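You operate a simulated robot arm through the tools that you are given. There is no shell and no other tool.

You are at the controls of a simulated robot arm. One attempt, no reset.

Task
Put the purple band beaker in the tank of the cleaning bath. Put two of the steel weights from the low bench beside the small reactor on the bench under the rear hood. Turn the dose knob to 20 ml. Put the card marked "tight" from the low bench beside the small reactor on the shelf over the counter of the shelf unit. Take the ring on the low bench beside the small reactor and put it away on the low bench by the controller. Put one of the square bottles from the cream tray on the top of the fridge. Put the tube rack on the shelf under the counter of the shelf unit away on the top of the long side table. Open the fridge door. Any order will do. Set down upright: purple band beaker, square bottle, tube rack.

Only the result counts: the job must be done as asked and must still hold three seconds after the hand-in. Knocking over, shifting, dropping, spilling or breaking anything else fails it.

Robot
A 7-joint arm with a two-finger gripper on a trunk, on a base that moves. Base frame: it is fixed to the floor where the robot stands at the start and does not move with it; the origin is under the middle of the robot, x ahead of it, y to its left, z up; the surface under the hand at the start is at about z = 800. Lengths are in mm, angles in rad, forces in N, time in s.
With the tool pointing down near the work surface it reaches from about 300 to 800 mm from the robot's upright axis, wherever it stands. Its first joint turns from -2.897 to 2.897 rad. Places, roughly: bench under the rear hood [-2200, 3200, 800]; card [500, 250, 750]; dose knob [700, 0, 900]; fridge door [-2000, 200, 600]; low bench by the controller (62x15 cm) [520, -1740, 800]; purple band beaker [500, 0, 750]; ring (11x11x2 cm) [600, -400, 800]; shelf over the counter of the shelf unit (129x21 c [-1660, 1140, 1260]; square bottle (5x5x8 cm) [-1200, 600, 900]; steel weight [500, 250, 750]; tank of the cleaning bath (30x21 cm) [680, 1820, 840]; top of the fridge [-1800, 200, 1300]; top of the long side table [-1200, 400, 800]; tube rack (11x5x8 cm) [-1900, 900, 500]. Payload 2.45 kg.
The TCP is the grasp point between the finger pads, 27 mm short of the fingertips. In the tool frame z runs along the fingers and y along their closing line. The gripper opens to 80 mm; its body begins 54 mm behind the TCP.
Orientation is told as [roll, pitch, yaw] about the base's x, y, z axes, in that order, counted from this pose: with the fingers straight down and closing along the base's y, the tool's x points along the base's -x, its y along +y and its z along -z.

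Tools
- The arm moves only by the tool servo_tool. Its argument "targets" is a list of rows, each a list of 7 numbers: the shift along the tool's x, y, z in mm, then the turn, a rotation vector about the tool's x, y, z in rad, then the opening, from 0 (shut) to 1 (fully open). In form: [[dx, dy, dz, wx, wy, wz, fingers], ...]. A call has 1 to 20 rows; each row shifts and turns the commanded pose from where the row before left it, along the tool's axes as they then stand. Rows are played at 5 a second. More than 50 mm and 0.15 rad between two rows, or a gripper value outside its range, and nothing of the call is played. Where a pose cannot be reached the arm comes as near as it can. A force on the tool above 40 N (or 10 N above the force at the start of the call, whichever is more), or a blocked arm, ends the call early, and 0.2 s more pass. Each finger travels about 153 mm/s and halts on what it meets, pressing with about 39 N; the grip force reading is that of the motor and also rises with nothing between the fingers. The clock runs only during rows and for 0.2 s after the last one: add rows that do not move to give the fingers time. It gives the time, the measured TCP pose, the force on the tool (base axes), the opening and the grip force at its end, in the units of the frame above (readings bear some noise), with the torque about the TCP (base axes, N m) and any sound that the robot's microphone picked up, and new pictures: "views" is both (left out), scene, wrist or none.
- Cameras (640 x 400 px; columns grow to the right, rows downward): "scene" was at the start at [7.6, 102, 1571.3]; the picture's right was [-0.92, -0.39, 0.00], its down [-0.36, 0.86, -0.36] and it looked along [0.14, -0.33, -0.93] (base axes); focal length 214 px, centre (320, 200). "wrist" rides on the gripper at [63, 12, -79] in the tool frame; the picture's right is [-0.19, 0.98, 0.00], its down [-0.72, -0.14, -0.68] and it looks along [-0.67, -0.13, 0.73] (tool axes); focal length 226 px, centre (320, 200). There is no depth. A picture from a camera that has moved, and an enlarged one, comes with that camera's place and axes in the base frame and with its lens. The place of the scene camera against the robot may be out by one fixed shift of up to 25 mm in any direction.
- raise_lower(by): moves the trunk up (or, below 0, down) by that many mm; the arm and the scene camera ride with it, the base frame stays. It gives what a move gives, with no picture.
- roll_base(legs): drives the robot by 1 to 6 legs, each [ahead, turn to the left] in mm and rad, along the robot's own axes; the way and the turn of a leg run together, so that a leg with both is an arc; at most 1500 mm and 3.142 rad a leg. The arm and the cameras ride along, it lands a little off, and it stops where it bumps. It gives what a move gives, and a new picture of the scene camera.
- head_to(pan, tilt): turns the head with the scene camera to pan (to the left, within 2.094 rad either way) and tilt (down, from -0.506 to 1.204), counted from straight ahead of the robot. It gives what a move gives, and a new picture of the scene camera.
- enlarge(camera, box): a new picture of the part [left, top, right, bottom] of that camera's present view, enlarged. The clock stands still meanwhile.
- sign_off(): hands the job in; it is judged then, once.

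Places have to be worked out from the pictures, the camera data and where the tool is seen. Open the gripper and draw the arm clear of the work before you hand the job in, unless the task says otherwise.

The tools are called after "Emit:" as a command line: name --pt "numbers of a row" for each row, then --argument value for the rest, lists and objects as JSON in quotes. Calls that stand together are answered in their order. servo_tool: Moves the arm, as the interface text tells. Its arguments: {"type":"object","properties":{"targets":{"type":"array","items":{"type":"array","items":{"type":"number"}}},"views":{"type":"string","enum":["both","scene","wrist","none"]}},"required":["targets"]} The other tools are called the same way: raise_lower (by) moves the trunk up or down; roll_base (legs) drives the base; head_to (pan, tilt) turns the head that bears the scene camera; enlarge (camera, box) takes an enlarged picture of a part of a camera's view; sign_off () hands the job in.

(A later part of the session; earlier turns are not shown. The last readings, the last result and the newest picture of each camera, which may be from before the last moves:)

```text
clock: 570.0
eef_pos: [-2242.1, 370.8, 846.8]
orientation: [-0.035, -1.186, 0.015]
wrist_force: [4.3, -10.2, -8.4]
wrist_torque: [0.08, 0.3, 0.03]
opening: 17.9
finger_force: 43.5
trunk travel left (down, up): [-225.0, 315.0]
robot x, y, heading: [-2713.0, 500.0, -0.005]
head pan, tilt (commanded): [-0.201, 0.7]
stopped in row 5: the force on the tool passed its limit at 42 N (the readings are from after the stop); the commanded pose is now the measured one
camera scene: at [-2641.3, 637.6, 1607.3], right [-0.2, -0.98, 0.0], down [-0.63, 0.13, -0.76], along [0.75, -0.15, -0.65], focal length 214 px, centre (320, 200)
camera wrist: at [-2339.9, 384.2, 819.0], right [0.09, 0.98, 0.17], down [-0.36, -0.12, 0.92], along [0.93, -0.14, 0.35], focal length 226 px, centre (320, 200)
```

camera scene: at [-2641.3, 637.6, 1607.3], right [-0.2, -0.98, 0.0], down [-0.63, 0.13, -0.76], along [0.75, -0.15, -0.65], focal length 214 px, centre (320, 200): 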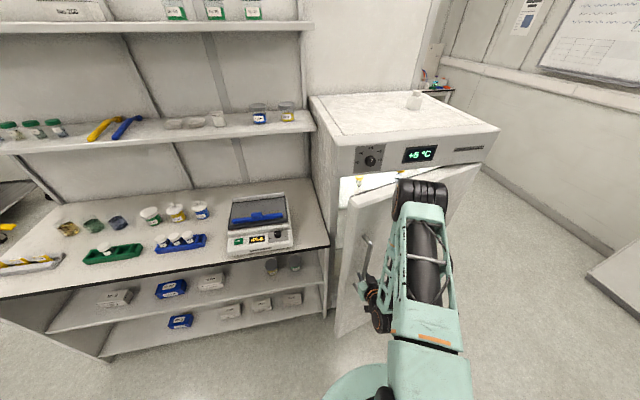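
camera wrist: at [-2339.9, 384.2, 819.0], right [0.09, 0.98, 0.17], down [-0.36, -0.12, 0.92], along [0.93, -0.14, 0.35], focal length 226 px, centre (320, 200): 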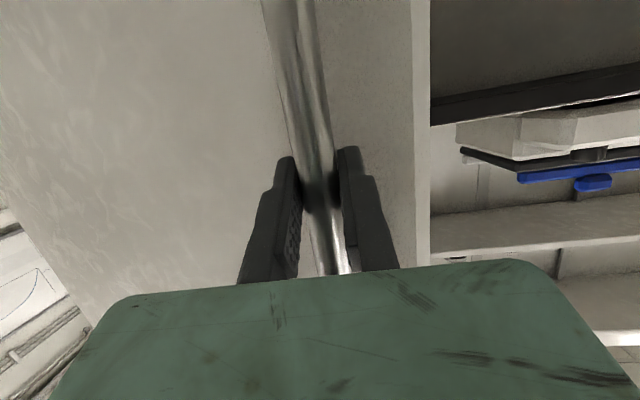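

The door is open about 15°, and the arc fits a hinge near (-2050, -105). I pull a little further within the arm's reach.

Emit:
servo_tool --pt "0 -4 0 0 0 0 0.05" --pt "5 -6 -12.7 0 0 0 0.05" --pt "5 -6 -12.7 0 0 0 0.05" --pt "5 -7 -12.7 0 0 0 0.05" --pt "0 0 0 0 0 0 0.05" --views "scene"

```text
clock: 571.1
eef_pos: [-2283.7, 352.1, 847.0]
orientation: [-0.025, -1.185, 0.01]
wrist_force: [-5.0, 10.4, -11.5]
wrist_torque: [0.36, 0.4, 0.15]
opening: 17.6
finger_force: 43.3
trunk travel left (down, up): [-225.0, 315.0]
robot x, y, heading: [-2710.9, 500.6, -0.003]
head pan, tilt (commanded): [-0.201, 0.7]
camera scene: at [-2642.6, 639.1, 1607.2], right [-0.2, -0.98, 0.0], down [-0.63, 0.13, -0.76], along [0.75, -0.15, -0.64], focal length 214 px, centre (320, 200)
```

scene: 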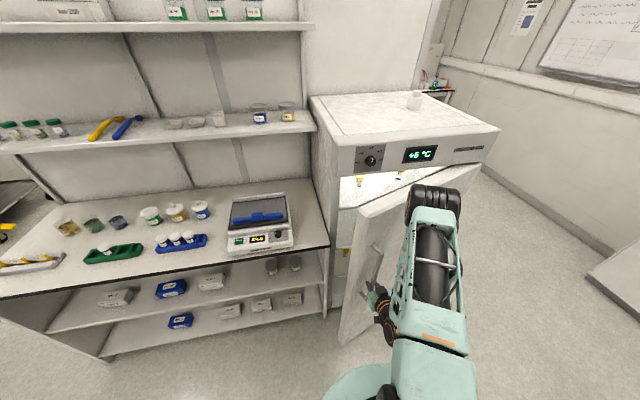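

The door stands at about 20°. I release the handle and back the base off to see whether it stays.

Emit:
servo_tool --pt "0 0 0 0 0 0 0.4" --pt "0 0 0 0 0 0 0.9" --pt "0 0 0 0 0 0 0.9" --views "wrist"

Emit:
roll_base --legs '[[-90, 0]]'

```text
clock: 572.0
eef_pos: [-2283.4, 351.2, 847.7]
orientation: [-0.029, -1.186, 0.014]
wrist_force: [0.4, 0.4, 0.6]
wrist_torque: [-0.02, -0.03, 0.01]
opening: 71.9
finger_force: 0.0
trunk travel left (down, up): [-225.0, 315.0]
robot x, y, heading: [-2710.8, 498.7, 0.001]
head pan, tilt (commanded): [-0.201, 0.7]
camera wrist: at [-2380.7, 363.8, 819.6], right [0.08, 0.98, 0.17], down [-0.36, -0.13, 0.92], along [0.93, -0.14, 0.35], focal length 226 px, centre (320, 200)
```

wrist: 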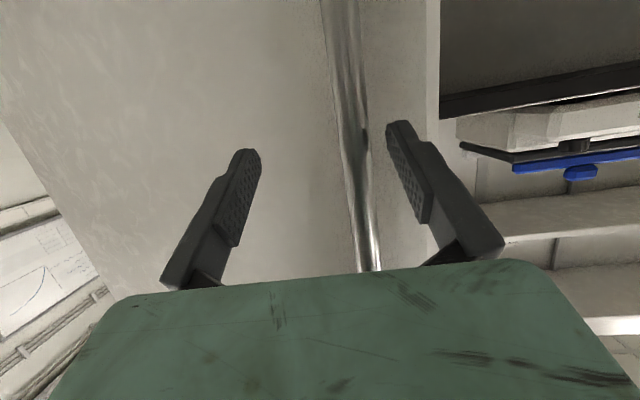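

```text
clock: 573.0
eef_pos: [-2375.1, 351.5, 846.7]
orientation: [-0.024, -1.186, 0.014]
wrist_force: [-0.4, 0.5, -0.4]
wrist_torque: [0.05, 0.03, -0.01]
opening: 72.1
finger_force: 0.0
trunk travel left (down, up): [-225.0, 315.0]
robot x, y, heading: [-2804.8, 501.5, -0.001]
head pan, tilt (commanded): [-0.201, 0.7]
camera scene: at [-2733.8, 638.4, 1607.3], right [-0.2, -0.98, 0.0], down [-0.63, 0.13, -0.76], along [0.75, -0.15, -0.64], focal length 214 px, centre (320, 200)
```

scene: 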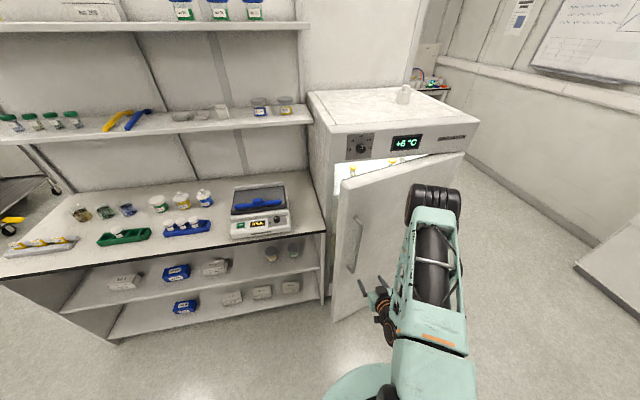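

The door stays where it is. From here I can grip again and pull it further: I turn the tool 0.35 to face the opened door squarely and line up with the bar.

Emit:
servo_tool --pt "0 0 0 -0.1086 0 -0.0436 0.9" --pt "0 0 0 -0.1086 0 -0.0436 0.9" --pt "0 0 0 -0.1086 0 -0.0436 0.9" --pt "-4.8 -29.4 12 0 0 0 0.9" --pt "0 0 0 0 0 0 0.9" --views "both"

```text
clock: 574.2
eef_pos: [-2352.6, 327.2, 847.8]
orientation: [-0.022, -1.183, 0.36]
wrist_force: [0.2, 0.5, -0.3]
wrist_torque: [-0.02, 0.04, 0.04]
opening: 71.8
finger_force: 0.0
trunk travel left (down, up): [-225.0, 315.0]
robot x, y, heading: [-2797.2, 504.2, 0.006]
head pan, tilt (commanded): [-0.201, 0.7]
camera scene: at [-2733.7, 638.1, 1607.3], right [-0.2, -0.98, 0.0], down [-0.63, 0.13, -0.76], along [0.75, -0.15, -0.64], focal length 214 px, centre (320, 200)
camera wrist: at [-2449.3, 305.7, 819.7], right [-0.26, 0.95, 0.17], down [-0.29, -0.25, 0.92], along [0.92, 0.19, 0.34], focal length 226 px, centre (320, 200)
```

scene: 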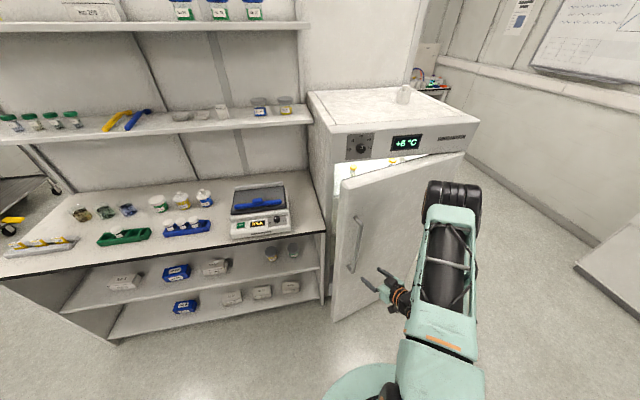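
wrist: 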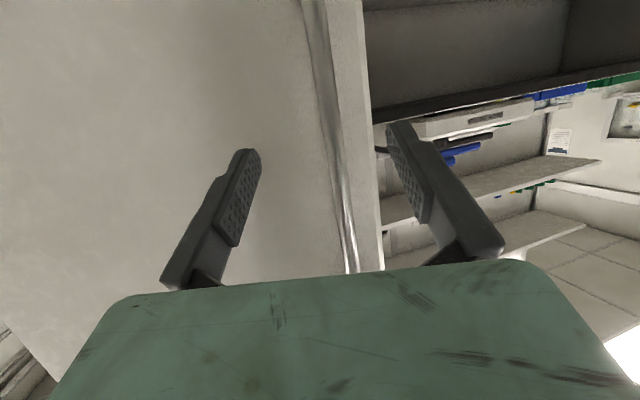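

The bar is about 9 mm to the right of centre. I correct that while advancing, then grip.

Emit:
servo_tool --pt "0 9.5 0 0 0 0 0.9" --pt "-11.9 0 29.7 0 0 0 0.9" --pt "-11.9 0 29.7 0 0 0 0.9" --pt "0 0 0 0 0 0 0.9" --views "wrist"

```text
clock: 575.2
eef_pos: [-2294.3, 358.5, 845.9]
orientation: [-0.022, -1.182, 0.362]
wrist_force: [-0.5, 0.5, 0.0]
wrist_torque: [0.01, 0.04, -0.02]
opening: 72.0
finger_force: 0.1
trunk travel left (down, up): [-225.0, 315.0]
robot x, y, heading: [-2802.7, 502.5, 0.001]
head pan, tilt (commanded): [-0.201, 0.7]
camera wrist: at [-2390.8, 336.6, 818.7], right [-0.26, 0.95, 0.17], down [-0.29, -0.25, 0.92], along [0.92, 0.19, 0.34], focal length 226 px, centre (320, 200)
```

wrist: 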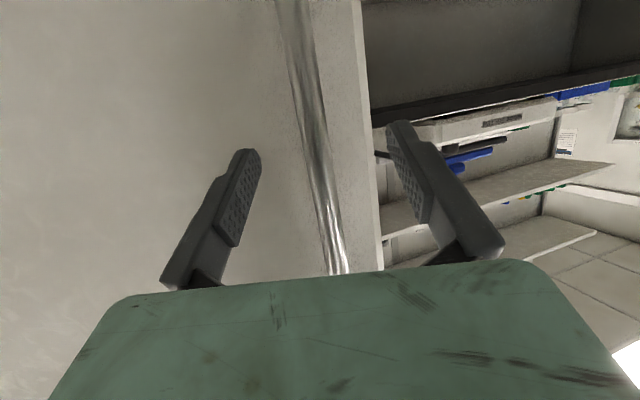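

I enlarge to judge the distance to the bar.

Emit:
enlarge --camera "wrist" --box '[240, 60, 420, 200]'

Emit:
enlarge --camera "scene" --box '[310, 150, 470, 330]'

```text
2.86 times, centred on (330, 130) of wrist
camera zoom: at [-2390.8, 336.6, 818.7], right [-0.26, 0.95, 0.17], down [-0.29, -0.25, 0.92], along [0.92, 0.19, 0.34], focal length 646 px, centre (291, 400)
```

zoom: 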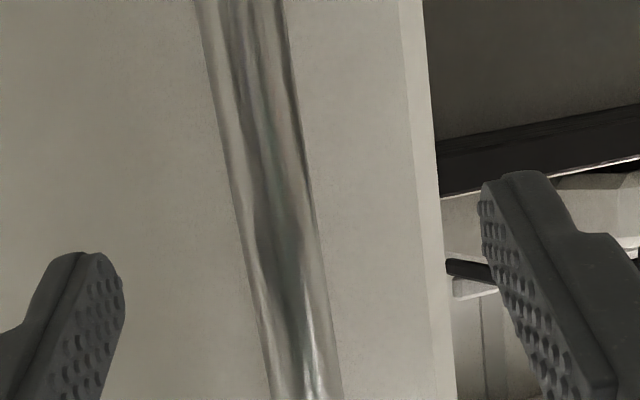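

```text
2.22 times, centred on (390, 240) of scene
camera zoom: at [-2733.6, 638.5, 1607.3], right [-0.2, -0.98, 0.0], down [-0.63, 0.13, -0.76], along [0.75, -0.15, -0.64], focal length 477 px, centre (164, 111)
```

zoom: 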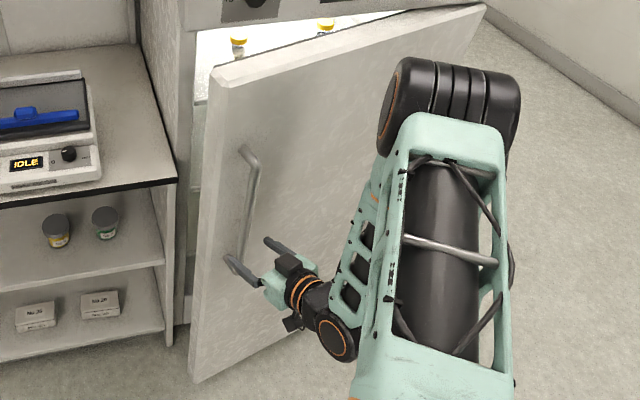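

The bar is about 50 mm farther than I left it: the door swung back a little (to about 13°) on release. I advance to it and grip again.

Emit:
servo_tool --pt "-9.3 0 23.2 0 0 0 0.9" --pt "-9.3 0 23.2 0 0 0 0.9" --pt "0 0 0 0 0 0 0.9" --views "wrist"

```text
clock: 576.0
eef_pos: [-2247.3, 375.6, 844.1]
orientation: [-0.022, -1.185, 0.362]
wrist_force: [0.8, 0.0, 0.8]
wrist_torque: [0.01, -0.03, -0.02]
opening: 72.0
finger_force: 0.0
trunk travel left (down, up): [-225.0, 315.0]
robot x, y, heading: [-2799.8, 503.1, 0.002]
head pan, tilt (commanded): [-0.201, 0.7]
camera wrist: at [-2343.6, 353.6, 817.2], right [-0.26, 0.95, 0.17], down [-0.29, -0.25, 0.92], along [0.92, 0.19, 0.34], focal length 226 px, centre (320, 200)
```

wrist: 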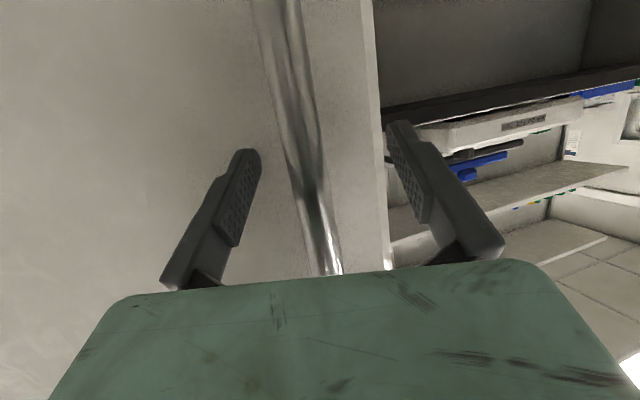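

The bar is now between the pads. I centre, close, and check.

Emit:
servo_tool --pt "-2 -4 5 0 0 0 0.9" --pt "0 0 0 0 0 0 0.6" --pt "0 0 0 0 0 0 0.3" --pt "0 0 0 0 0 0 0.05" --pt "0 0 0 0 0 0 0.05" --views "wrist"

```text
clock: 577.2
eef_pos: [-2242.0, 373.0, 844.0]
orientation: [-0.023, -1.184, 0.36]
wrist_force: [1.8, -2.6, -0.4]
wrist_torque: [0.29, 0.22, 0.01]
opening: 17.3
finger_force: 42.7
trunk travel left (down, up): [-225.0, 315.0]
robot x, y, heading: [-2803.6, 500.4, -0.001]
head pan, tilt (commanded): [-0.201, 0.7]
camera wrist: at [-2337.5, 350.7, 817.5], right [-0.26, 0.95, 0.17], down [-0.29, -0.25, 0.92], along [0.92, 0.19, 0.34], focal length 226 px, centre (320, 200)
```

wrist: 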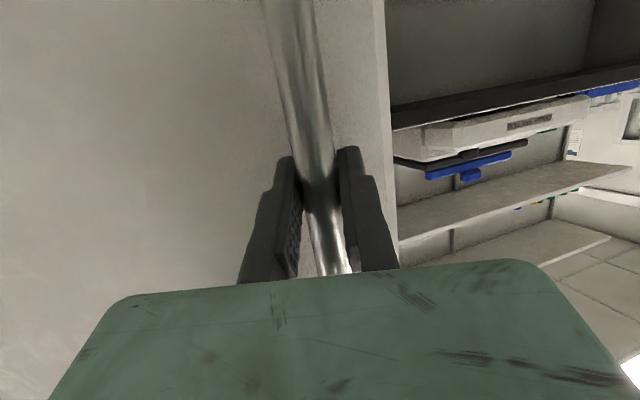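

Gripped again at 15°. Now I pull on along the arc, turning the tool with the door so that it stays square to it.

Emit:
servo_tool --pt "8.65 -1 -21.5 -0.0405 0 -0.01625 0.05" --pt "8.65 -1 -21.5 -0.0405 0 -0.01625 0.05" --pt "8.65 -1 -21.5 -0.0405 0 -0.01625 0.05" --pt "8.65 -1 -21.5 -0.0405 0 -0.01625 0.05" --pt "0 0 0 0 0 0 0.05" --views "scene"

```text
clock: 578.5
eef_pos: [-2323.0, 330.7, 844.6]
orientation: [-0.016, -1.179, 0.525]
wrist_force: [10.6, -16.6, -26.2]
wrist_torque: [-0.17, 0.82, 0.0]
opening: 17.7
finger_force: 43.3
trunk travel left (down, up): [-225.0, 315.0]
robot x, y, heading: [-2799.4, 504.1, 0.008]
head pan, tilt (commanded): [-0.201, 0.7]
camera scene: at [-2730.7, 635.9, 1607.2], right [-0.2, -0.98, 0.0], down [-0.63, 0.13, -0.76], along [0.75, -0.15, -0.65], focal length 214 px, centre (320, 200)
```

scene: 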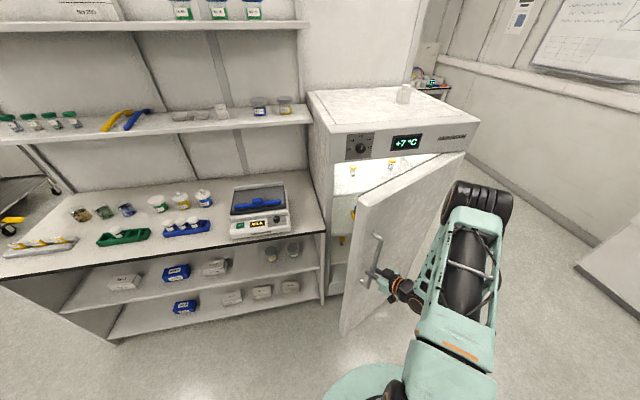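

The door follows well (about 25°). I relieve the side forces and continue.

Emit:
servo_tool --pt "2.8 -2.6 1.1 0 0 0 0.05" --pt "8.65 -1.7 -21.5 -0.0405 0 -0.01625 0.05" --pt "8.65 -1.7 -21.5 -0.0405 0 -0.01625 0.05" --pt "8.65 -1.7 -21.5 -0.0405 0 -0.01625 0.05" --pt "0 0 0 0 0 0 0.05" --views "none"

```text
clock: 579.6
eef_pos: [-2382.0, 289.1, 846.5]
orientation: [-0.015, -1.187, 0.662]
wrist_force: [-3.0, 3.5, 19.2]
wrist_torque: [0.69, -0.38, -0.05]
opening: 17.4
finger_force: 43.0
trunk travel left (down, up): [-225.0, 315.0]
robot x, y, heading: [-2803.3, 502.7, 0.002]
head pan, tilt (commanded): [-0.201, 0.7]
```

Emit:
servo_tool --pt "6.8 -1.5 -22.2 -0.0405 0 -0.01625 0.05" --pt "8.65 -1.6 -21.5 -0.0405 0 -0.01625 0.05" --pt "8.65 -1.6 -21.5 -0.0405 0 -0.01625 0.05" --pt "0 0 0 0 0 0 0.05" --views "scene"

```text
clock: 580.6
eef_pos: [-2431.0, 241.4, 843.9]
orientation: [-0.01, -1.177, 0.784]
wrist_force: [-14.9, 12.7, -19.1]
wrist_torque: [-0.57, 0.68, -0.12]
opening: 17.7
finger_force: 43.3
trunk travel left (down, up): [-225.0, 315.0]
robot x, y, heading: [-2803.1, 501.0, 0.002]
head pan, tilt (commanded): [-0.201, 0.7]
camera scene: at [-2734.4, 639.0, 1607.1], right [-0.2, -0.98, 0.0], down [-0.63, 0.13, -0.77], along [0.75, -0.15, -0.64], focal length 214 px, centre (320, 200)
```

scene: 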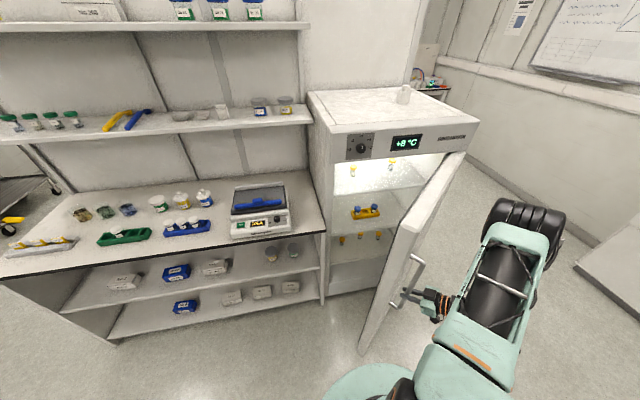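

The door is now about 40° open. I relieve the forces and release, to see how far it springs back.

Emit:
servo_tool --pt "2.3 2.3 0.9 0 0 0 0.05" --pt "0 0 0 0 0 0 0.05" --pt "0 0 0 0 0 0 0.3" --pt "0 0 0 0 0 0 0.6" --pt "0 0 0 0 0 0 0.9" --pt "0 0 0 0 0 0 0.9" --pt "0 0 0 0 0 0 0.9" --views "both"

```text
clock: 582.2
eef_pos: [-2432.1, 242.5, 844.2]
orientation: [-0.014, -1.179, 0.79]
wrist_force: [0.3, 0.6, 0.8]
wrist_torque: [0.0, -0.01, -0.02]
opening: 72.0
finger_force: 0.0
trunk travel left (down, up): [-225.0, 315.0]
robot x, y, heading: [-2801.7, 500.8, -0.001]
head pan, tilt (commanded): [-0.201, 0.7]
camera scene: at [-2733.7, 638.3, 1607.3], right [-0.2, -0.98, 0.0], down [-0.63, 0.13, -0.76], along [0.75, -0.15, -0.64], focal length 214 px, centre (320, 200)
camera wrist: at [-2510.2, 181.8, 816.8], right [-0.63, 0.75, 0.17], down [-0.16, -0.35, 0.92], along [0.76, 0.56, 0.34], focal length 226 px, centre (320, 200)
```

scene: 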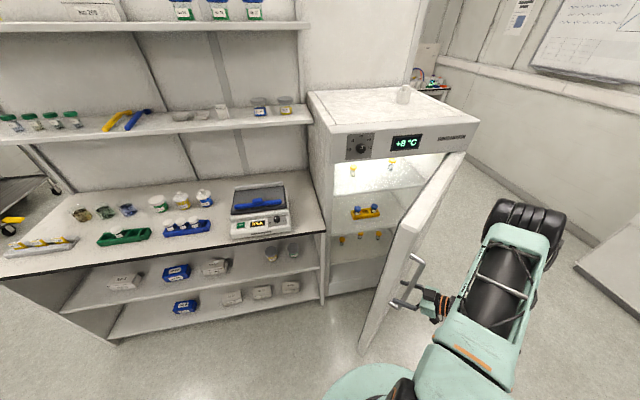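
wrist: 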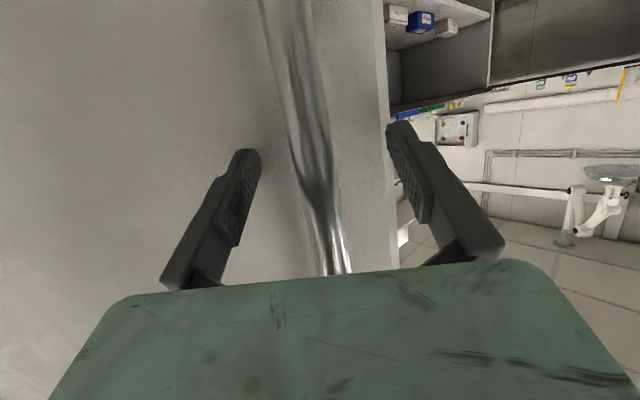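

The door stays at 40°. To open it wide without the base being in its way, I withdraw the hand square to the door, lift it above door height, and will push the door from inside, standing farther north.

Emit:
servo_tool --pt "7.5 0 -18.6 0 0 0 0.9" --pt "11.2 0 -27.8 0 0 0 0.9" --pt "11.2 0 -27.8 0 0 0 0.9" --pt "7.5 0 -18.6 0 0 0 0.9" --pt "0 0 0 0 0 0 0.9" --views "both"

Emit:
raise_lower --by 310

```text
clock: 583.5
eef_pos: [-2503.7, 172.2, 844.0]
orientation: [-0.014, -1.18, 0.787]
wrist_force: [0.3, 0.6, -0.1]
wrist_torque: [0.01, 0.01, 0.02]
opening: 72.0
finger_force: 0.0
trunk travel left (down, up): [-225.0, 315.0]
robot x, y, heading: [-2801.0, 502.1, -0.002]
head pan, tilt (commanded): [-0.201, 0.7]
camera scene: at [-2733.8, 638.2, 1607.4], right [-0.2, -0.98, 0.0], down [-0.63, 0.13, -0.76], along [0.75, -0.15, -0.64], focal length 214 px, centre (320, 200)
camera wrist: at [-2583.2, 111.2, 817.3], right [-0.64, 0.75, 0.17], down [-0.16, -0.35, 0.92], along [0.76, 0.56, 0.34], focal length 226 px, centre (320, 200)
```

scene: 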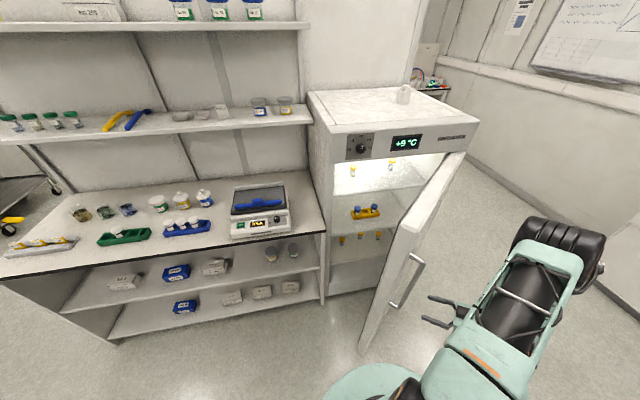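
wrist: 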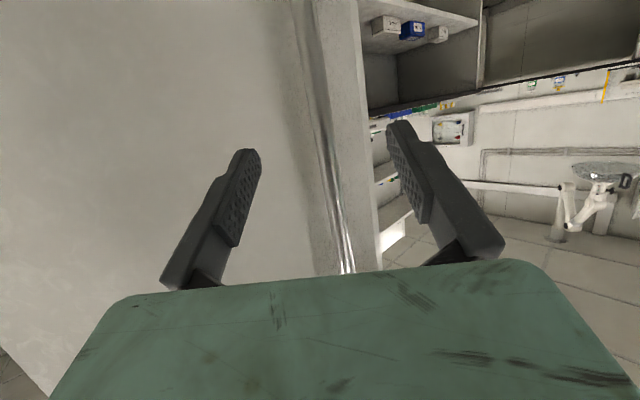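

```text
clock: 586.5
eef_pos: [-2504.5, 171.8, 1154.6]
orientation: [-0.013, -1.18, 0.79]
wrist_force: [-0.3, 0.8, 0.6]
wrist_torque: [0.0, -0.02, -0.02]
opening: 71.9
finger_force: 0.1
trunk travel left (down, up): [-535.0, 5.0]
robot x, y, heading: [-2802.3, 503.6, 0.003]
head pan, tilt (commanded): [-0.201, 0.7]
```

The door has not moved. I raise the arm above the door, set the tool vertical and swing it over to the front.

Emit:
servo_tool --pt "-32.4 0 -13.3 0 0 0 0.5" --pt "-32.4 0 -13.3 0 0 0 0.5" --pt "-32.4 0 -13.3 0 0 0 0.5" --pt "-32.4 0 -13.3 0 0 0 0.5" --pt "0 0 0 0 0.1475 0 0.3" --pt "0 0 0 0 0.1475 0 0.1" --pt "0 0 0 0 0.1475 0 0.0" --pt "0 0 0 0 0.1475 0 0.0" --pt "0 0 0 0 0.1475 0 0.0" --pt "0 0 0 0 0.1475 0 0.0" --pt "0 0 0 0 0.1475 0 0.0" --pt "0 0 0 0 0.1475 0 0.0" --pt "0 0 0 0 0 0 0.0" --views "scene"

```text
clock: 589.3
eef_pos: [-2504.4, 170.6, 1294.5]
orientation: [-0.007, 0.0, 0.775]
wrist_force: [-1.0, -0.7, 0.0]
wrist_torque: [-0.01, -0.02, 0.03]
opening: 0.3
finger_force: 29.3
trunk travel left (down, up): [-535.0, 5.0]
robot x, y, heading: [-2801.7, 503.2, 0.003]
head pan, tilt (commanded): [-0.201, 0.7]
camera scene: at [-2734.8, 636.8, 1917.5], right [-0.2, -0.98, 0.0], down [-0.63, 0.13, -0.77], along [0.75, -0.15, -0.64], focal length 214 px, centre (320, 200)
```

scene: 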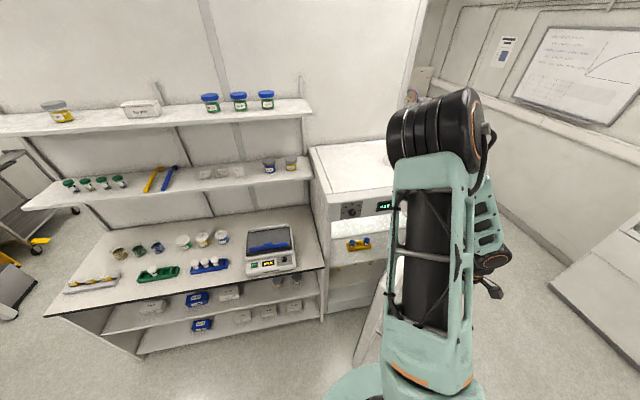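

I drive an arc forward-left to get north of the door's swing, keeping the hand above door height.

Emit:
roll_base --legs '[[150, 1.0], [230, 0]]'

Emit:
head_to --pan -1.6 --tilt 0.8

```text
clock: 593.6
eef_pos: [-2118.6, 829.4, 1293.9]
orientation: [-0.008, -0.002, 1.773]
wrist_force: [0.1, 0.2, -0.6]
wrist_torque: [0.02, -0.03, 0.01]
opening: 0.0
finger_force: 30.0
trunk travel left (down, up): [-535.0, 5.0]
robot x, y, heading: [-2553.9, 761.6, 0.995]
head pan, tilt (commanded): [-0.201, 0.7]
camera scene: at [-2620.5, 890.5, 1917.4], right [0.71, -0.7, 0.0], down [-0.45, -0.46, -0.77], along [0.54, 0.55, -0.64], focal length 214 px, centre (320, 200)
```

scene: 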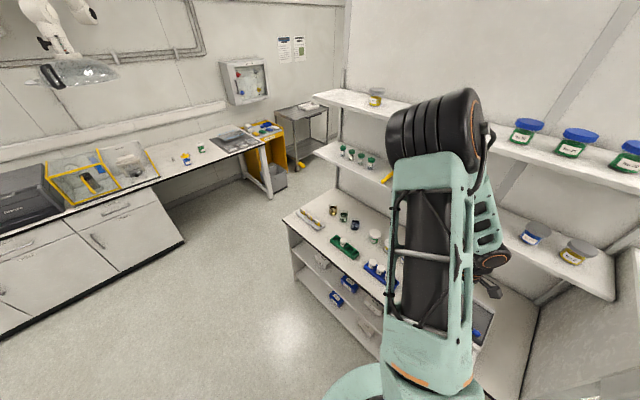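

```text
clock: 595.2
eef_pos: [-2118.7, 831.0, 1295.5]
orientation: [-0.006, -0.002, 1.774]
wrist_force: [-0.1, 0.3, -0.5]
wrist_torque: [0.03, 0.0, 0.01]
opening: 0.0
finger_force: 29.9
trunk travel left (down, up): [-535.0, 5.0]
robot x, y, heading: [-2554.3, 759.6, 0.992]
head pan, tilt (commanded): [-1.6, 0.799]
camera scene: at [-2612.1, 785.8, 1909.1], right [-0.57, -0.82, 0.0], down [-0.59, 0.41, -0.7], along [0.57, -0.4, -0.72], focal length 214 px, centre (320, 200)
```

scene: 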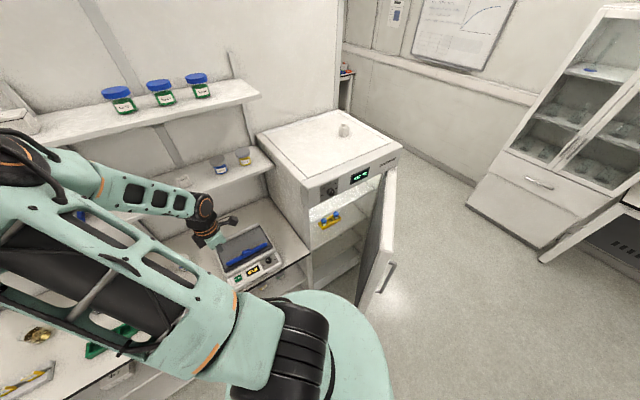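

The door is in view at about 40°, with its inner side towards me. I turn the tool so that the camera will be out of the way when pushing, and bring the closed hand over the gap inside the door.

Emit:
servo_tool --pt "0 0 0 0 0 0.147 0" --pt "0 0 0 0 0 0.147 0" --pt "0 0 0 0 0 0.147 0" --pt "0 0 0 0 0 0.147 0" --pt "0 0 0 0 0 0.147 0" --pt "0 0 0 0 0 0.147 0" --pt "0 0 0 0 0 0.147 0" --pt "0 0 0 0 0 0.147 0" --pt "0 0 0 0 0 0.147 0" --pt "0 0 0 0 0 0.147 0" --pt "0 0 0 0 0 0.147 0" --pt "0 0 0 0 0 0.147 0" --pt "0 0 0 0 0 0.147 0" --pt "0 0 0 0 0 0.147 0" --pt "0 0 0 0 0 0.147 0" --pt "0 0 0 0 0 0.147 0" --pt "0 0 0 0 0 0.147 0" --pt "0 0 0 0 0 0.147 0" --views "none"

```text
clock: 599.0
eef_pos: [-2116.8, 832.6, 1293.5]
orientation: [0.003, -0.004, -0.875]
wrist_force: [-0.9, 1.2, 0.7]
wrist_torque: [-0.06, -0.02, -0.05]
opening: 0.1
finger_force: 29.9
trunk travel left (down, up): [-535.0, 5.0]
robot x, y, heading: [-2553.2, 760.9, 0.996]
head pan, tilt (commanded): [-1.6, 0.799]
```

Emit:
servo_tool --pt "-23.5 -35.4 0 0 0 0 0" --pt "-23.5 -35.4 0 0 0 0 0" --pt "-23.5 -35.4 0 0 0 0 0" --pt "-23.5 -35.4 0 0 0 0 0" --pt "-23.5 -35.4 0 0 0 0 0" --pt "-23.5 -35.4 0 0 0 0 0" --pt "-23.5 -35.4 0 0 0 0 0" --pt "-23.5 -35.4 0 0 0 0 0" --pt "-23.5 -35.4 0 0 0 0 0" --pt "-23.5 -35.4 0 0 0 0 0" --pt "-23.5 -35.4 0 0 0 0 0" --pt "0 0 0 0 0 0 0" --views "both"

```text
clock: 601.6
eef_pos: [-2249.9, 380.7, 1291.5]
orientation: [0.006, -0.004, -0.871]
wrist_force: [0.0, -0.1, -0.4]
wrist_torque: [0.0, -0.01, 0.0]
opening: 0.0
finger_force: 30.1
trunk travel left (down, up): [-535.0, 5.0]
robot x, y, heading: [-2555.2, 755.7, 1.0]
head pan, tilt (commanded): [-1.6, 0.799]
camera scene: at [-2612.0, 787.3, 1909.1], right [-0.57, -0.82, 0.0], down [-0.59, 0.41, -0.7], along [0.57, -0.4, -0.72], focal length 214 px, centre (320, 200)
camera wrist: at [-2281.3, 436.4, 1372.1], right [0.88, 0.48, 0.01], down [0.35, -0.64, 0.68], along [0.33, -0.6, -0.73], focal length 226 px, centre (320, 200)
```

scene: 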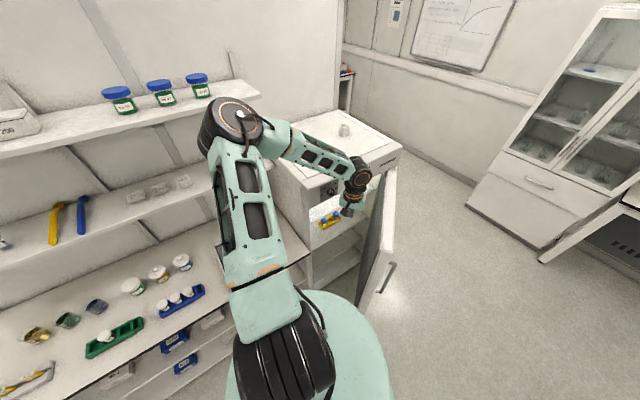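
wrist: 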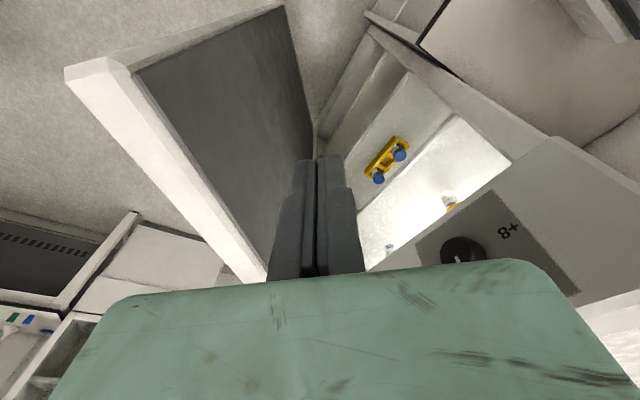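

The hand hangs over the gap between door and fridge body. I lower the trunk to bring it inside the door's edge.

Emit:
raise_lower --by -150

Emit:
raise_lower --by -130

Emit:
servo_tool --pt "0 0 0 0 0 0 0" --views "both"

```text
clock: 603.3
eef_pos: [-2250.2, 380.6, 1141.4]
orientation: [0.006, -0.002, -0.872]
wrist_force: [0.0, 0.2, -0.3]
wrist_torque: [-0.04, 0.06, -0.01]
opening: 0.0
finger_force: 29.7
trunk travel left (down, up): [-385.0, 155.0]
robot x, y, heading: [-2557.0, 760.3, 0.995]
head pan, tilt (commanded): [-1.6, 0.799]
```

```text
clock: 604.9
eef_pos: [-2249.7, 379.2, 1010.7]
orientation: [0.003, -0.001, -0.874]
wrist_force: [0.1, 0.5, 1.0]
wrist_torque: [0.02, 0.0, 0.02]
opening: 0.0
finger_force: 29.9
trunk travel left (down, up): [-255.0, 285.0]
robot x, y, heading: [-2554.3, 756.6, 0.996]
head pan, tilt (commanded): [-1.6, 0.799]
```

```text
clock: 605.3
eef_pos: [-2249.7, 379.6, 1012.3]
orientation: [0.006, -0.001, -0.874]
wrist_force: [0.2, 0.0, 0.7]
wrist_torque: [-0.03, 0.02, 0.01]
opening: 0.0
finger_force: 29.7
trunk travel left (down, up): [-255.0, 285.0]
robot x, y, heading: [-2554.2, 757.9, 0.999]
head pan, tilt (commanded): [-1.6, 0.799]
camera scene: at [-2612.3, 785.3, 1629.2], right [-0.57, -0.82, 0.0], down [-0.59, 0.41, -0.7], along [0.57, -0.4, -0.72], focal length 214 px, centre (320, 200)
camera wrist: at [-2281.4, 435.3, 1091.9], right [0.88, 0.48, 0.01], down [0.35, -0.64, 0.68], along [0.33, -0.6, -0.73], focal length 226 px, centre (320, 200)
```

scene: 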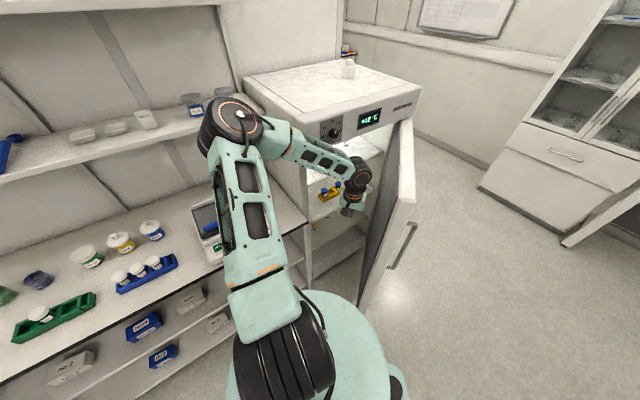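
wrist: 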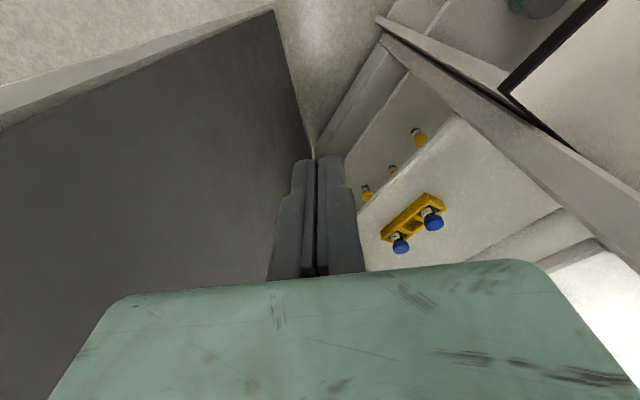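

The hand is inside the door's edge with nothing touched. I move it against the door's inner face.

Emit:
servo_tool --pt "0 -20 0 0 0 0 0" --pt "0 -20 0 0 0 0 0" --pt "0 -12 0 0 0 0 0" --pt "0 0 0 0 0 0 0" --views "both"

```text
clock: 606.3
eef_pos: [-2289.6, 345.3, 1009.2]
orientation: [0.005, -0.002, -0.87]
wrist_force: [-0.3, 0.2, -0.3]
wrist_torque: [-0.01, -0.02, 0.02]
opening: 0.2
finger_force: 29.6
trunk travel left (down, up): [-255.0, 285.0]
robot x, y, heading: [-2556.5, 757.1, 0.993]
head pan, tilt (commanded): [-1.6, 0.799]
camera scene: at [-2612.3, 785.2, 1629.1], right [-0.57, -0.82, 0.0], down [-0.59, 0.41, -0.7], along [0.57, -0.4, -0.72], focal length 214 px, centre (320, 200)
camera wrist: at [-2321.1, 401.5, 1090.9], right [0.88, 0.48, 0.01], down [0.35, -0.64, 0.68], along [0.33, -0.6, -0.73], focal length 226 px, centre (320, 200)
```

scene: 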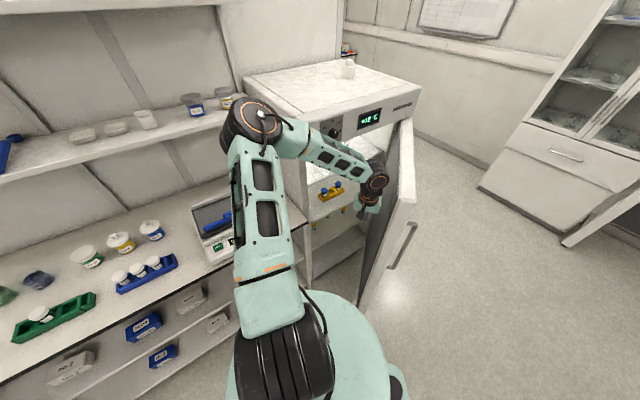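
wrist: 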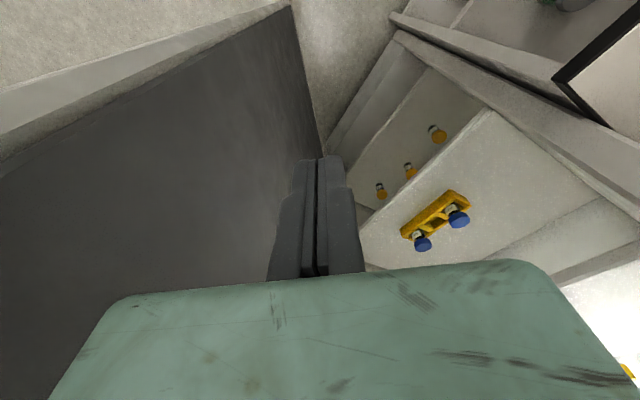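

No contact yet. I continue towards the door.

Emit:
servo_tool --pt "0 -12 0 0 0 0 0" --pt "0 -12 0 0 0 0 0" --pt "0 -12 0 0 0 0 0" --pt "0 0 0 0 0 0 0" --views "wrist"

```text
clock: 607.3
eef_pos: [-2316.1, 322.8, 1009.8]
orientation: [0.004, -0.001, -0.871]
wrist_force: [-0.5, -0.3, 0.6]
wrist_torque: [-0.02, 0.03, -0.03]
opening: 0.0
finger_force: 30.2
trunk travel left (down, up): [-255.0, 285.0]
robot x, y, heading: [-2552.8, 759.5, 0.998]
head pan, tilt (commanded): [-1.6, 0.799]
camera wrist: at [-2348.9, 378.6, 1090.4], right [0.88, 0.48, 0.01], down [0.35, -0.64, 0.68], along [0.33, -0.6, -0.73], focal length 226 px, centre (320, 200)
```

wrist: 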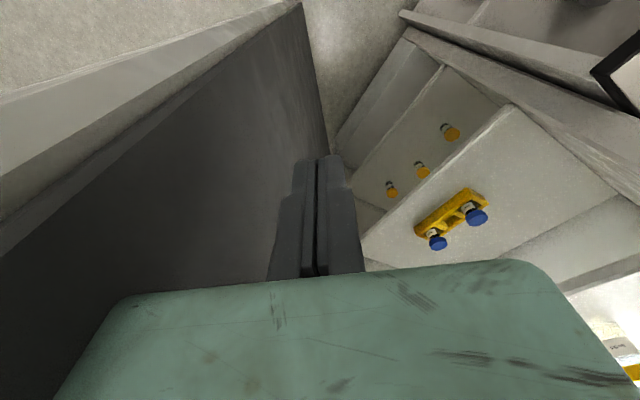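

Emit:
servo_tool --pt "2 -15 0 0 0 0 0" --pt "2 -15 0 0 0 -0.02 0" --pt "2 -15 0 0 0 -0.03 0" --pt "0 0 0 0 0 0 0" --views "wrist"

```text
clock: 608.3
eef_pos: [-2355.2, 297.2, 1009.4]
orientation: [0.007, -0.001, -0.822]
wrist_force: [-0.5, -0.7, -0.5]
wrist_torque: [-0.02, 0.01, 0.02]
opening: 0.0
finger_force: 29.4
trunk travel left (down, up): [-255.0, 285.0]
robot x, y, heading: [-2555.8, 757.7, 0.998]
head pan, tilt (commanded): [-1.6, 0.799]
camera wrist: at [-2389.7, 351.7, 1089.9], right [0.85, 0.53, 0.01], down [0.38, -0.62, 0.68], along [0.36, -0.58, -0.73], focal length 226 px, centre (320, 200)
```

wrist: 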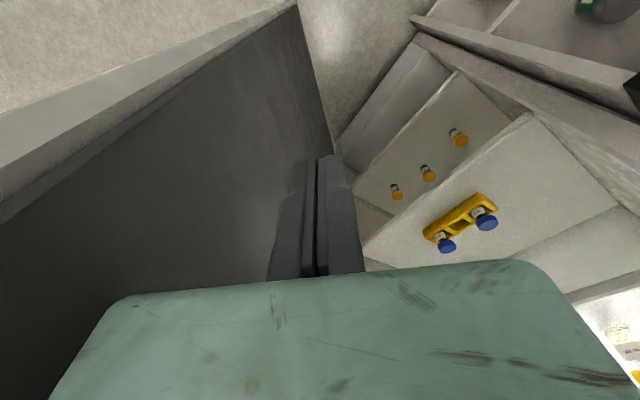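

Emit:
servo_tool --pt "0 0 0 0 0 0 0" --views "scene"

Emit:
enlarge --camera "scene" --box '[320, 110, 460, 310]'

```text
clock: 608.7
eef_pos: [-2355.9, 298.1, 1009.3]
orientation: [0.005, -0.003, -0.821]
wrist_force: [-0.4, 0.2, 0.3]
wrist_torque: [0.03, 0.0, -0.01]
opening: 0.3
finger_force: 29.3
trunk travel left (down, up): [-255.0, 285.0]
robot x, y, heading: [-2557.2, 761.2, 0.993]
head pan, tilt (commanded): [-1.6, 0.799]
camera scene: at [-2612.4, 785.2, 1629.1], right [-0.57, -0.82, 0.0], down [-0.59, 0.41, -0.7], along [0.57, -0.4, -0.72], focal length 214 px, centre (320, 200)
```

scene: 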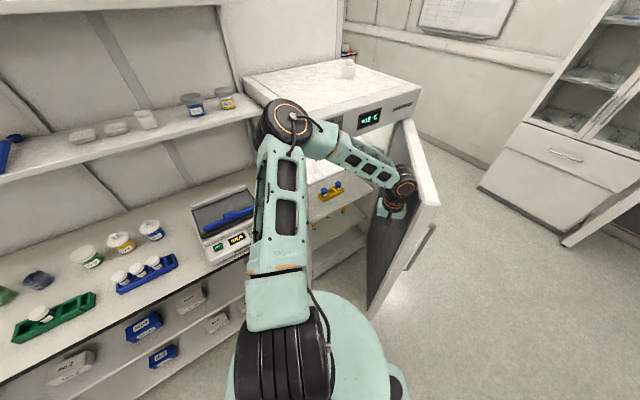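

```text
2.00 times, centred on (390, 210) of scene
camera zoom: at [-2612.4, 785.2, 1629.1], right [-0.57, -0.82, 0.0], down [-0.59, 0.41, -0.7], along [0.57, -0.4, -0.72], focal length 429 px, centre (180, 180)
```

zoom: 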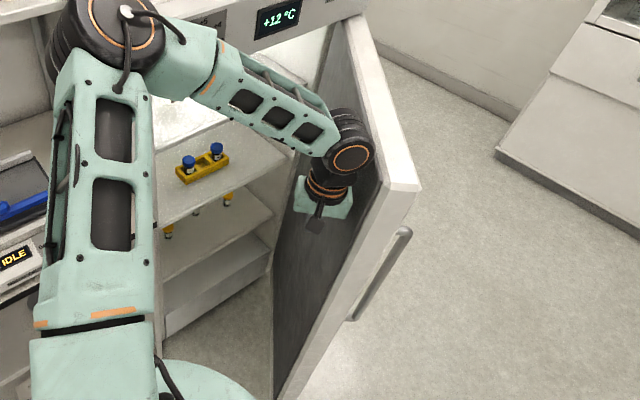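

The door is moving: the wrist joint is pushing against its inner top edge. I continue along the arc, turning with the door.

Emit:
servo_tool --pt "3.5 -20 0 0 0 -0.04 0" --pt "3.5 -20 0 0 0 -0.04 0" --pt "3.5 -20 0 0 0 -0.04 0" --pt "3.5 -20 0 0 0 -0.04 0" --pt "0 0 0 0 0 0 0" --views "scene"

```text
clock: 609.9
eef_pos: [-2421.7, 249.8, 1009.4]
orientation: [0.004, -0.003, -0.66]
wrist_force: [-0.5, 0.6, 0.2]
wrist_torque: [0.01, -0.01, -0.01]
opening: 0.2
finger_force: 29.7
trunk travel left (down, up): [-255.0, 285.0]
robot x, y, heading: [-2557.4, 759.6, 0.995]
head pan, tilt (commanded): [-1.6, 0.799]
camera scene: at [-2612.3, 785.2, 1629.1], right [-0.57, -0.82, 0.0], down [-0.59, 0.41, -0.7], along [0.57, -0.4, -0.72], focal length 214 px, centre (320, 200)
```

scene: 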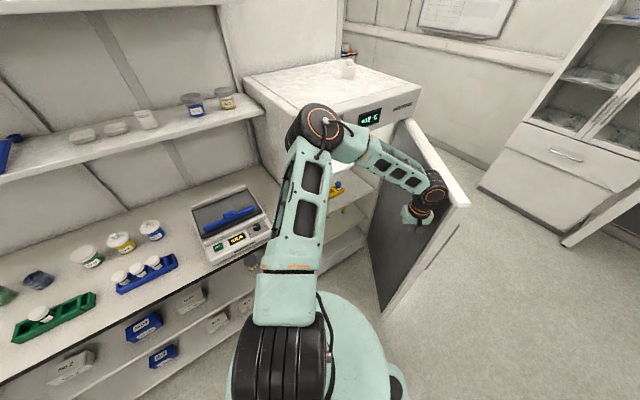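

Emit:
servo_tool --pt "3.5 -21 0 0 0 -0.04 0" --pt "3.5 -21 0 0 0 -0.04 0" --pt "3.5 -21 0 0 0 -0.04 0" --pt "3.5 -21 0 0 0 -0.04 0" --pt "3.5 -21 0 0 0 -0.04 0" --pt "0 0 0 0 0 0 0" --views "scene"

```text
clock: 611.3
eef_pos: [-2492.6, 172.6, 1008.9]
orientation: [0.003, -0.003, -0.463]
wrist_force: [1.0, 0.5, -0.2]
wrist_torque: [0.0, 0.02, -0.02]
opening: 0.1
finger_force: 30.2
trunk travel left (down, up): [-255.0, 285.0]
robot x, y, heading: [-2555.4, 757.4, 0.993]
head pan, tilt (commanded): [-1.6, 0.799]
camera scene: at [-2612.4, 785.1, 1629.1], right [-0.57, -0.82, 0.0], down [-0.59, 0.41, -0.7], along [0.57, -0.4, -0.72], focal length 214 px, centre (320, 200)
```

scene: 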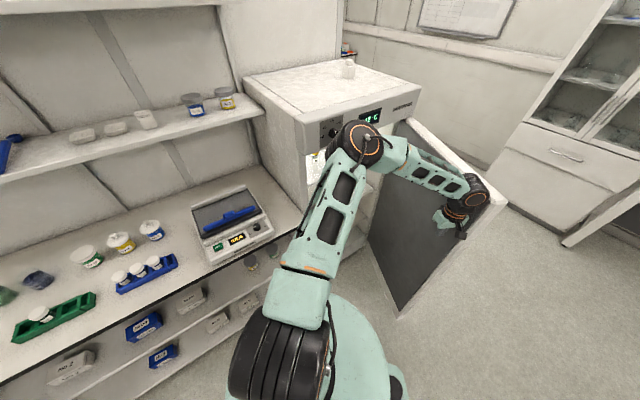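

Emit:
servo_tool --pt "3.5 -21 0 0 0 -0.04 0" --pt "3.5 -21 0 0 0 -0.04 0" --pt "3.5 -21 0 0 0 -0.04 0" --pt "3.5 -21 0 0 0 -0.04 0" --pt "3.5 -21 0 0 0 -0.04 0" --pt "0 0 0 0 0 0 0" --views "scene"

```text
clock: 612.7
eef_pos: [-2548.7, 80.6, 1010.4]
orientation: [0.003, -0.007, -0.263]
wrist_force: [0.2, -0.7, 1.3]
wrist_torque: [0.0, -0.02, -0.03]
opening: 0.0
finger_force: 30.2
trunk travel left (down, up): [-255.0, 285.0]
robot x, y, heading: [-2557.0, 760.5, 0.998]
head pan, tilt (commanded): [-1.6, 0.799]
camera scene: at [-2612.4, 785.1, 1629.1], right [-0.57, -0.82, 0.0], down [-0.59, 0.41, -0.7], along [0.57, -0.4, -0.72], focal length 214 px, centre (320, 200)
```

scene: 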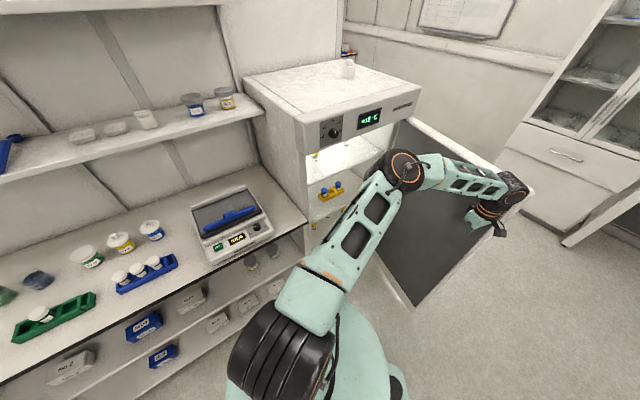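

Emit:
servo_tool --pt "3.5 -21 0 0 0 -0.04 0" --pt "3.5 -21 0 0 0 -0.04 0" --pt "3.5 -21 0 0 0 -0.04 0" --pt "0 0 0 0 0 0 0" --views "scene"

```text
clock: 613.7
eef_pos: [-2571.9, 22.0, 1009.5]
orientation: [0.004, -0.005, -0.142]
wrist_force: [0.3, 1.0, -0.6]
wrist_torque: [-0.01, -0.02, 0.0]
opening: 0.0
finger_force: 30.2
trunk travel left (down, up): [-255.0, 285.0]
robot x, y, heading: [-2555.3, 757.7, 0.993]
head pan, tilt (commanded): [-1.6, 0.799]
camera scene: at [-2612.6, 785.1, 1629.1], right [-0.57, -0.82, 0.0], down [-0.59, 0.41, -0.7], along [0.57, -0.4, -0.72], focal length 214 px, centre (320, 200)
```

scene: 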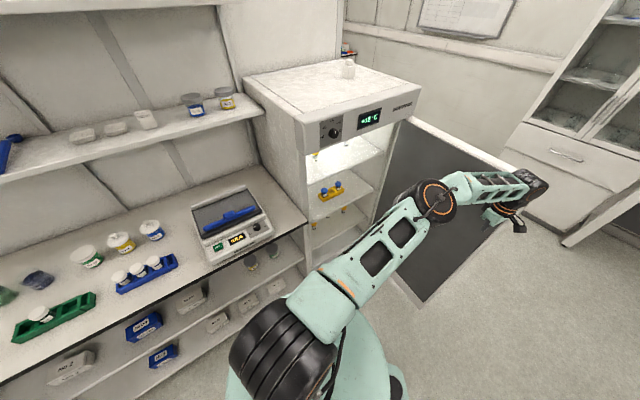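

The door is open about 85°. I draw the hand away from it and check that it stays.

Emit:
servo_tool --pt "0 20 0 0 0 0 0" --pt "0 40 0 0 0 0 0" --pt "0 40 0 0 0 0 0" --pt "0 40 0 0 0 0 0" --pt "0 40 0 0 0 0 0" --pt "0 40 0 0 0 0 0.3" --pt "0 0 0 0 0 0 0.5" --pt "0 0 0 0 0 0 0.5" --views "both"

Emit:
raise_lower --by 200

Emit:
head_to --pan -1.75 --tilt 0.8

```text
clock: 615.5
eef_pos: [-2539.8, 241.2, 1009.5]
orientation: [0.002, -0.005, -0.143]
wrist_force: [0.5, -0.4, -0.2]
wrist_torque: [0.02, 0.0, 0.02]
opening: 40.0
finger_force: 0.0
trunk travel left (down, up): [-255.0, 285.0]
robot x, y, heading: [-2557.1, 759.5, 0.994]
head pan, tilt (commanded): [-1.6, 0.799]
camera scene: at [-2612.5, 784.9, 1629.1], right [-0.57, -0.82, 0.0], down [-0.59, 0.41, -0.7], along [0.57, -0.4, -0.72], focal length 214 px, centre (320, 200)
camera wrist: at [-2601.1, 260.5, 1090.0], right [0.33, 0.94, 0.0], down [0.69, -0.24, 0.68], along [0.65, -0.22, -0.73], focal length 226 px, centre (320, 200)
```

scene: 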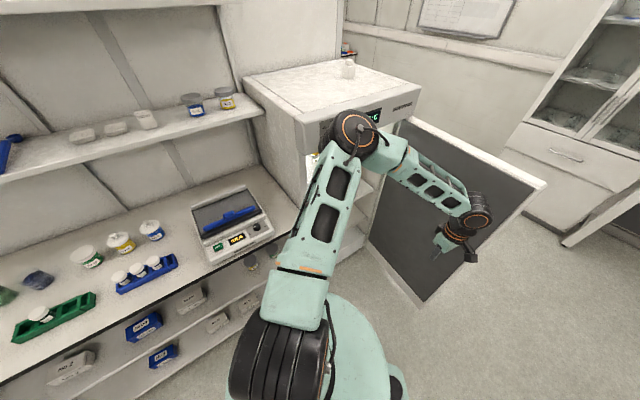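
wrist: 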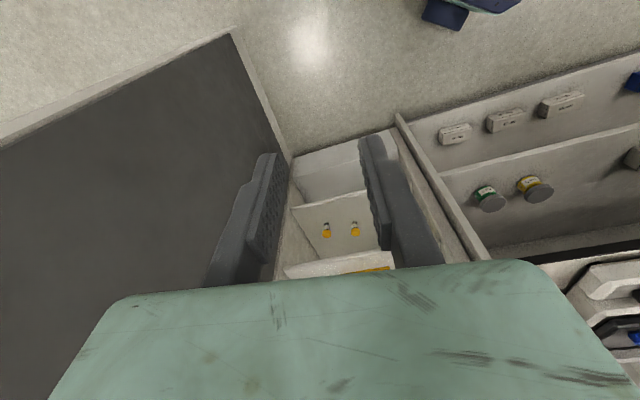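

```text
clock: 617.7
eef_pos: [-2539.7, 238.8, 1209.7]
orientation: [0.004, -0.005, -0.145]
wrist_force: [0.0, -0.1, 0.1]
wrist_torque: [-0.01, 0.02, 0.02]
opening: 40.2
finger_force: 0.0
trunk travel left (down, up): [-455.0, 85.0]
robot x, y, heading: [-2555.0, 757.0, 0.999]
head pan, tilt (commanded): [-1.6, 0.799]
```

```text
clock: 618.4
eef_pos: [-2539.5, 239.4, 1208.6]
orientation: [0.001, -0.005, -0.143]
wrist_force: [0.2, -0.7, -0.2]
wrist_torque: [0.01, -0.01, 0.01]
opening: 40.0
finger_force: 0.1
trunk travel left (down, up): [-455.0, 85.0]
robot x, y, heading: [-2555.2, 757.3, 0.999]
head pan, tilt (commanded): [-1.751, 0.799]
camera scene: at [-2619.9, 775.9, 1829.1], right [-0.69, -0.73, 0.0], down [-0.52, 0.49, -0.7], along [0.51, -0.48, -0.72], focal length 214 px, centre (320, 200)
```

scene: 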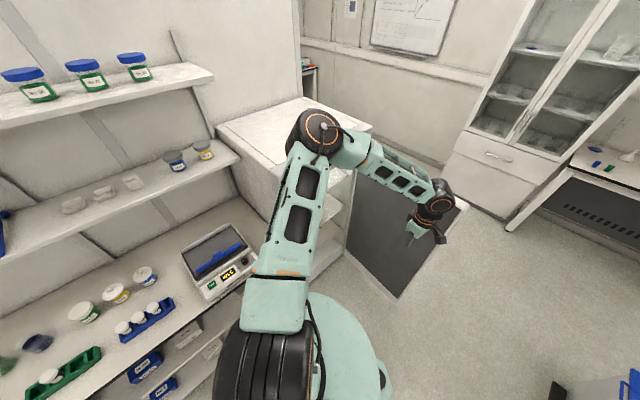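

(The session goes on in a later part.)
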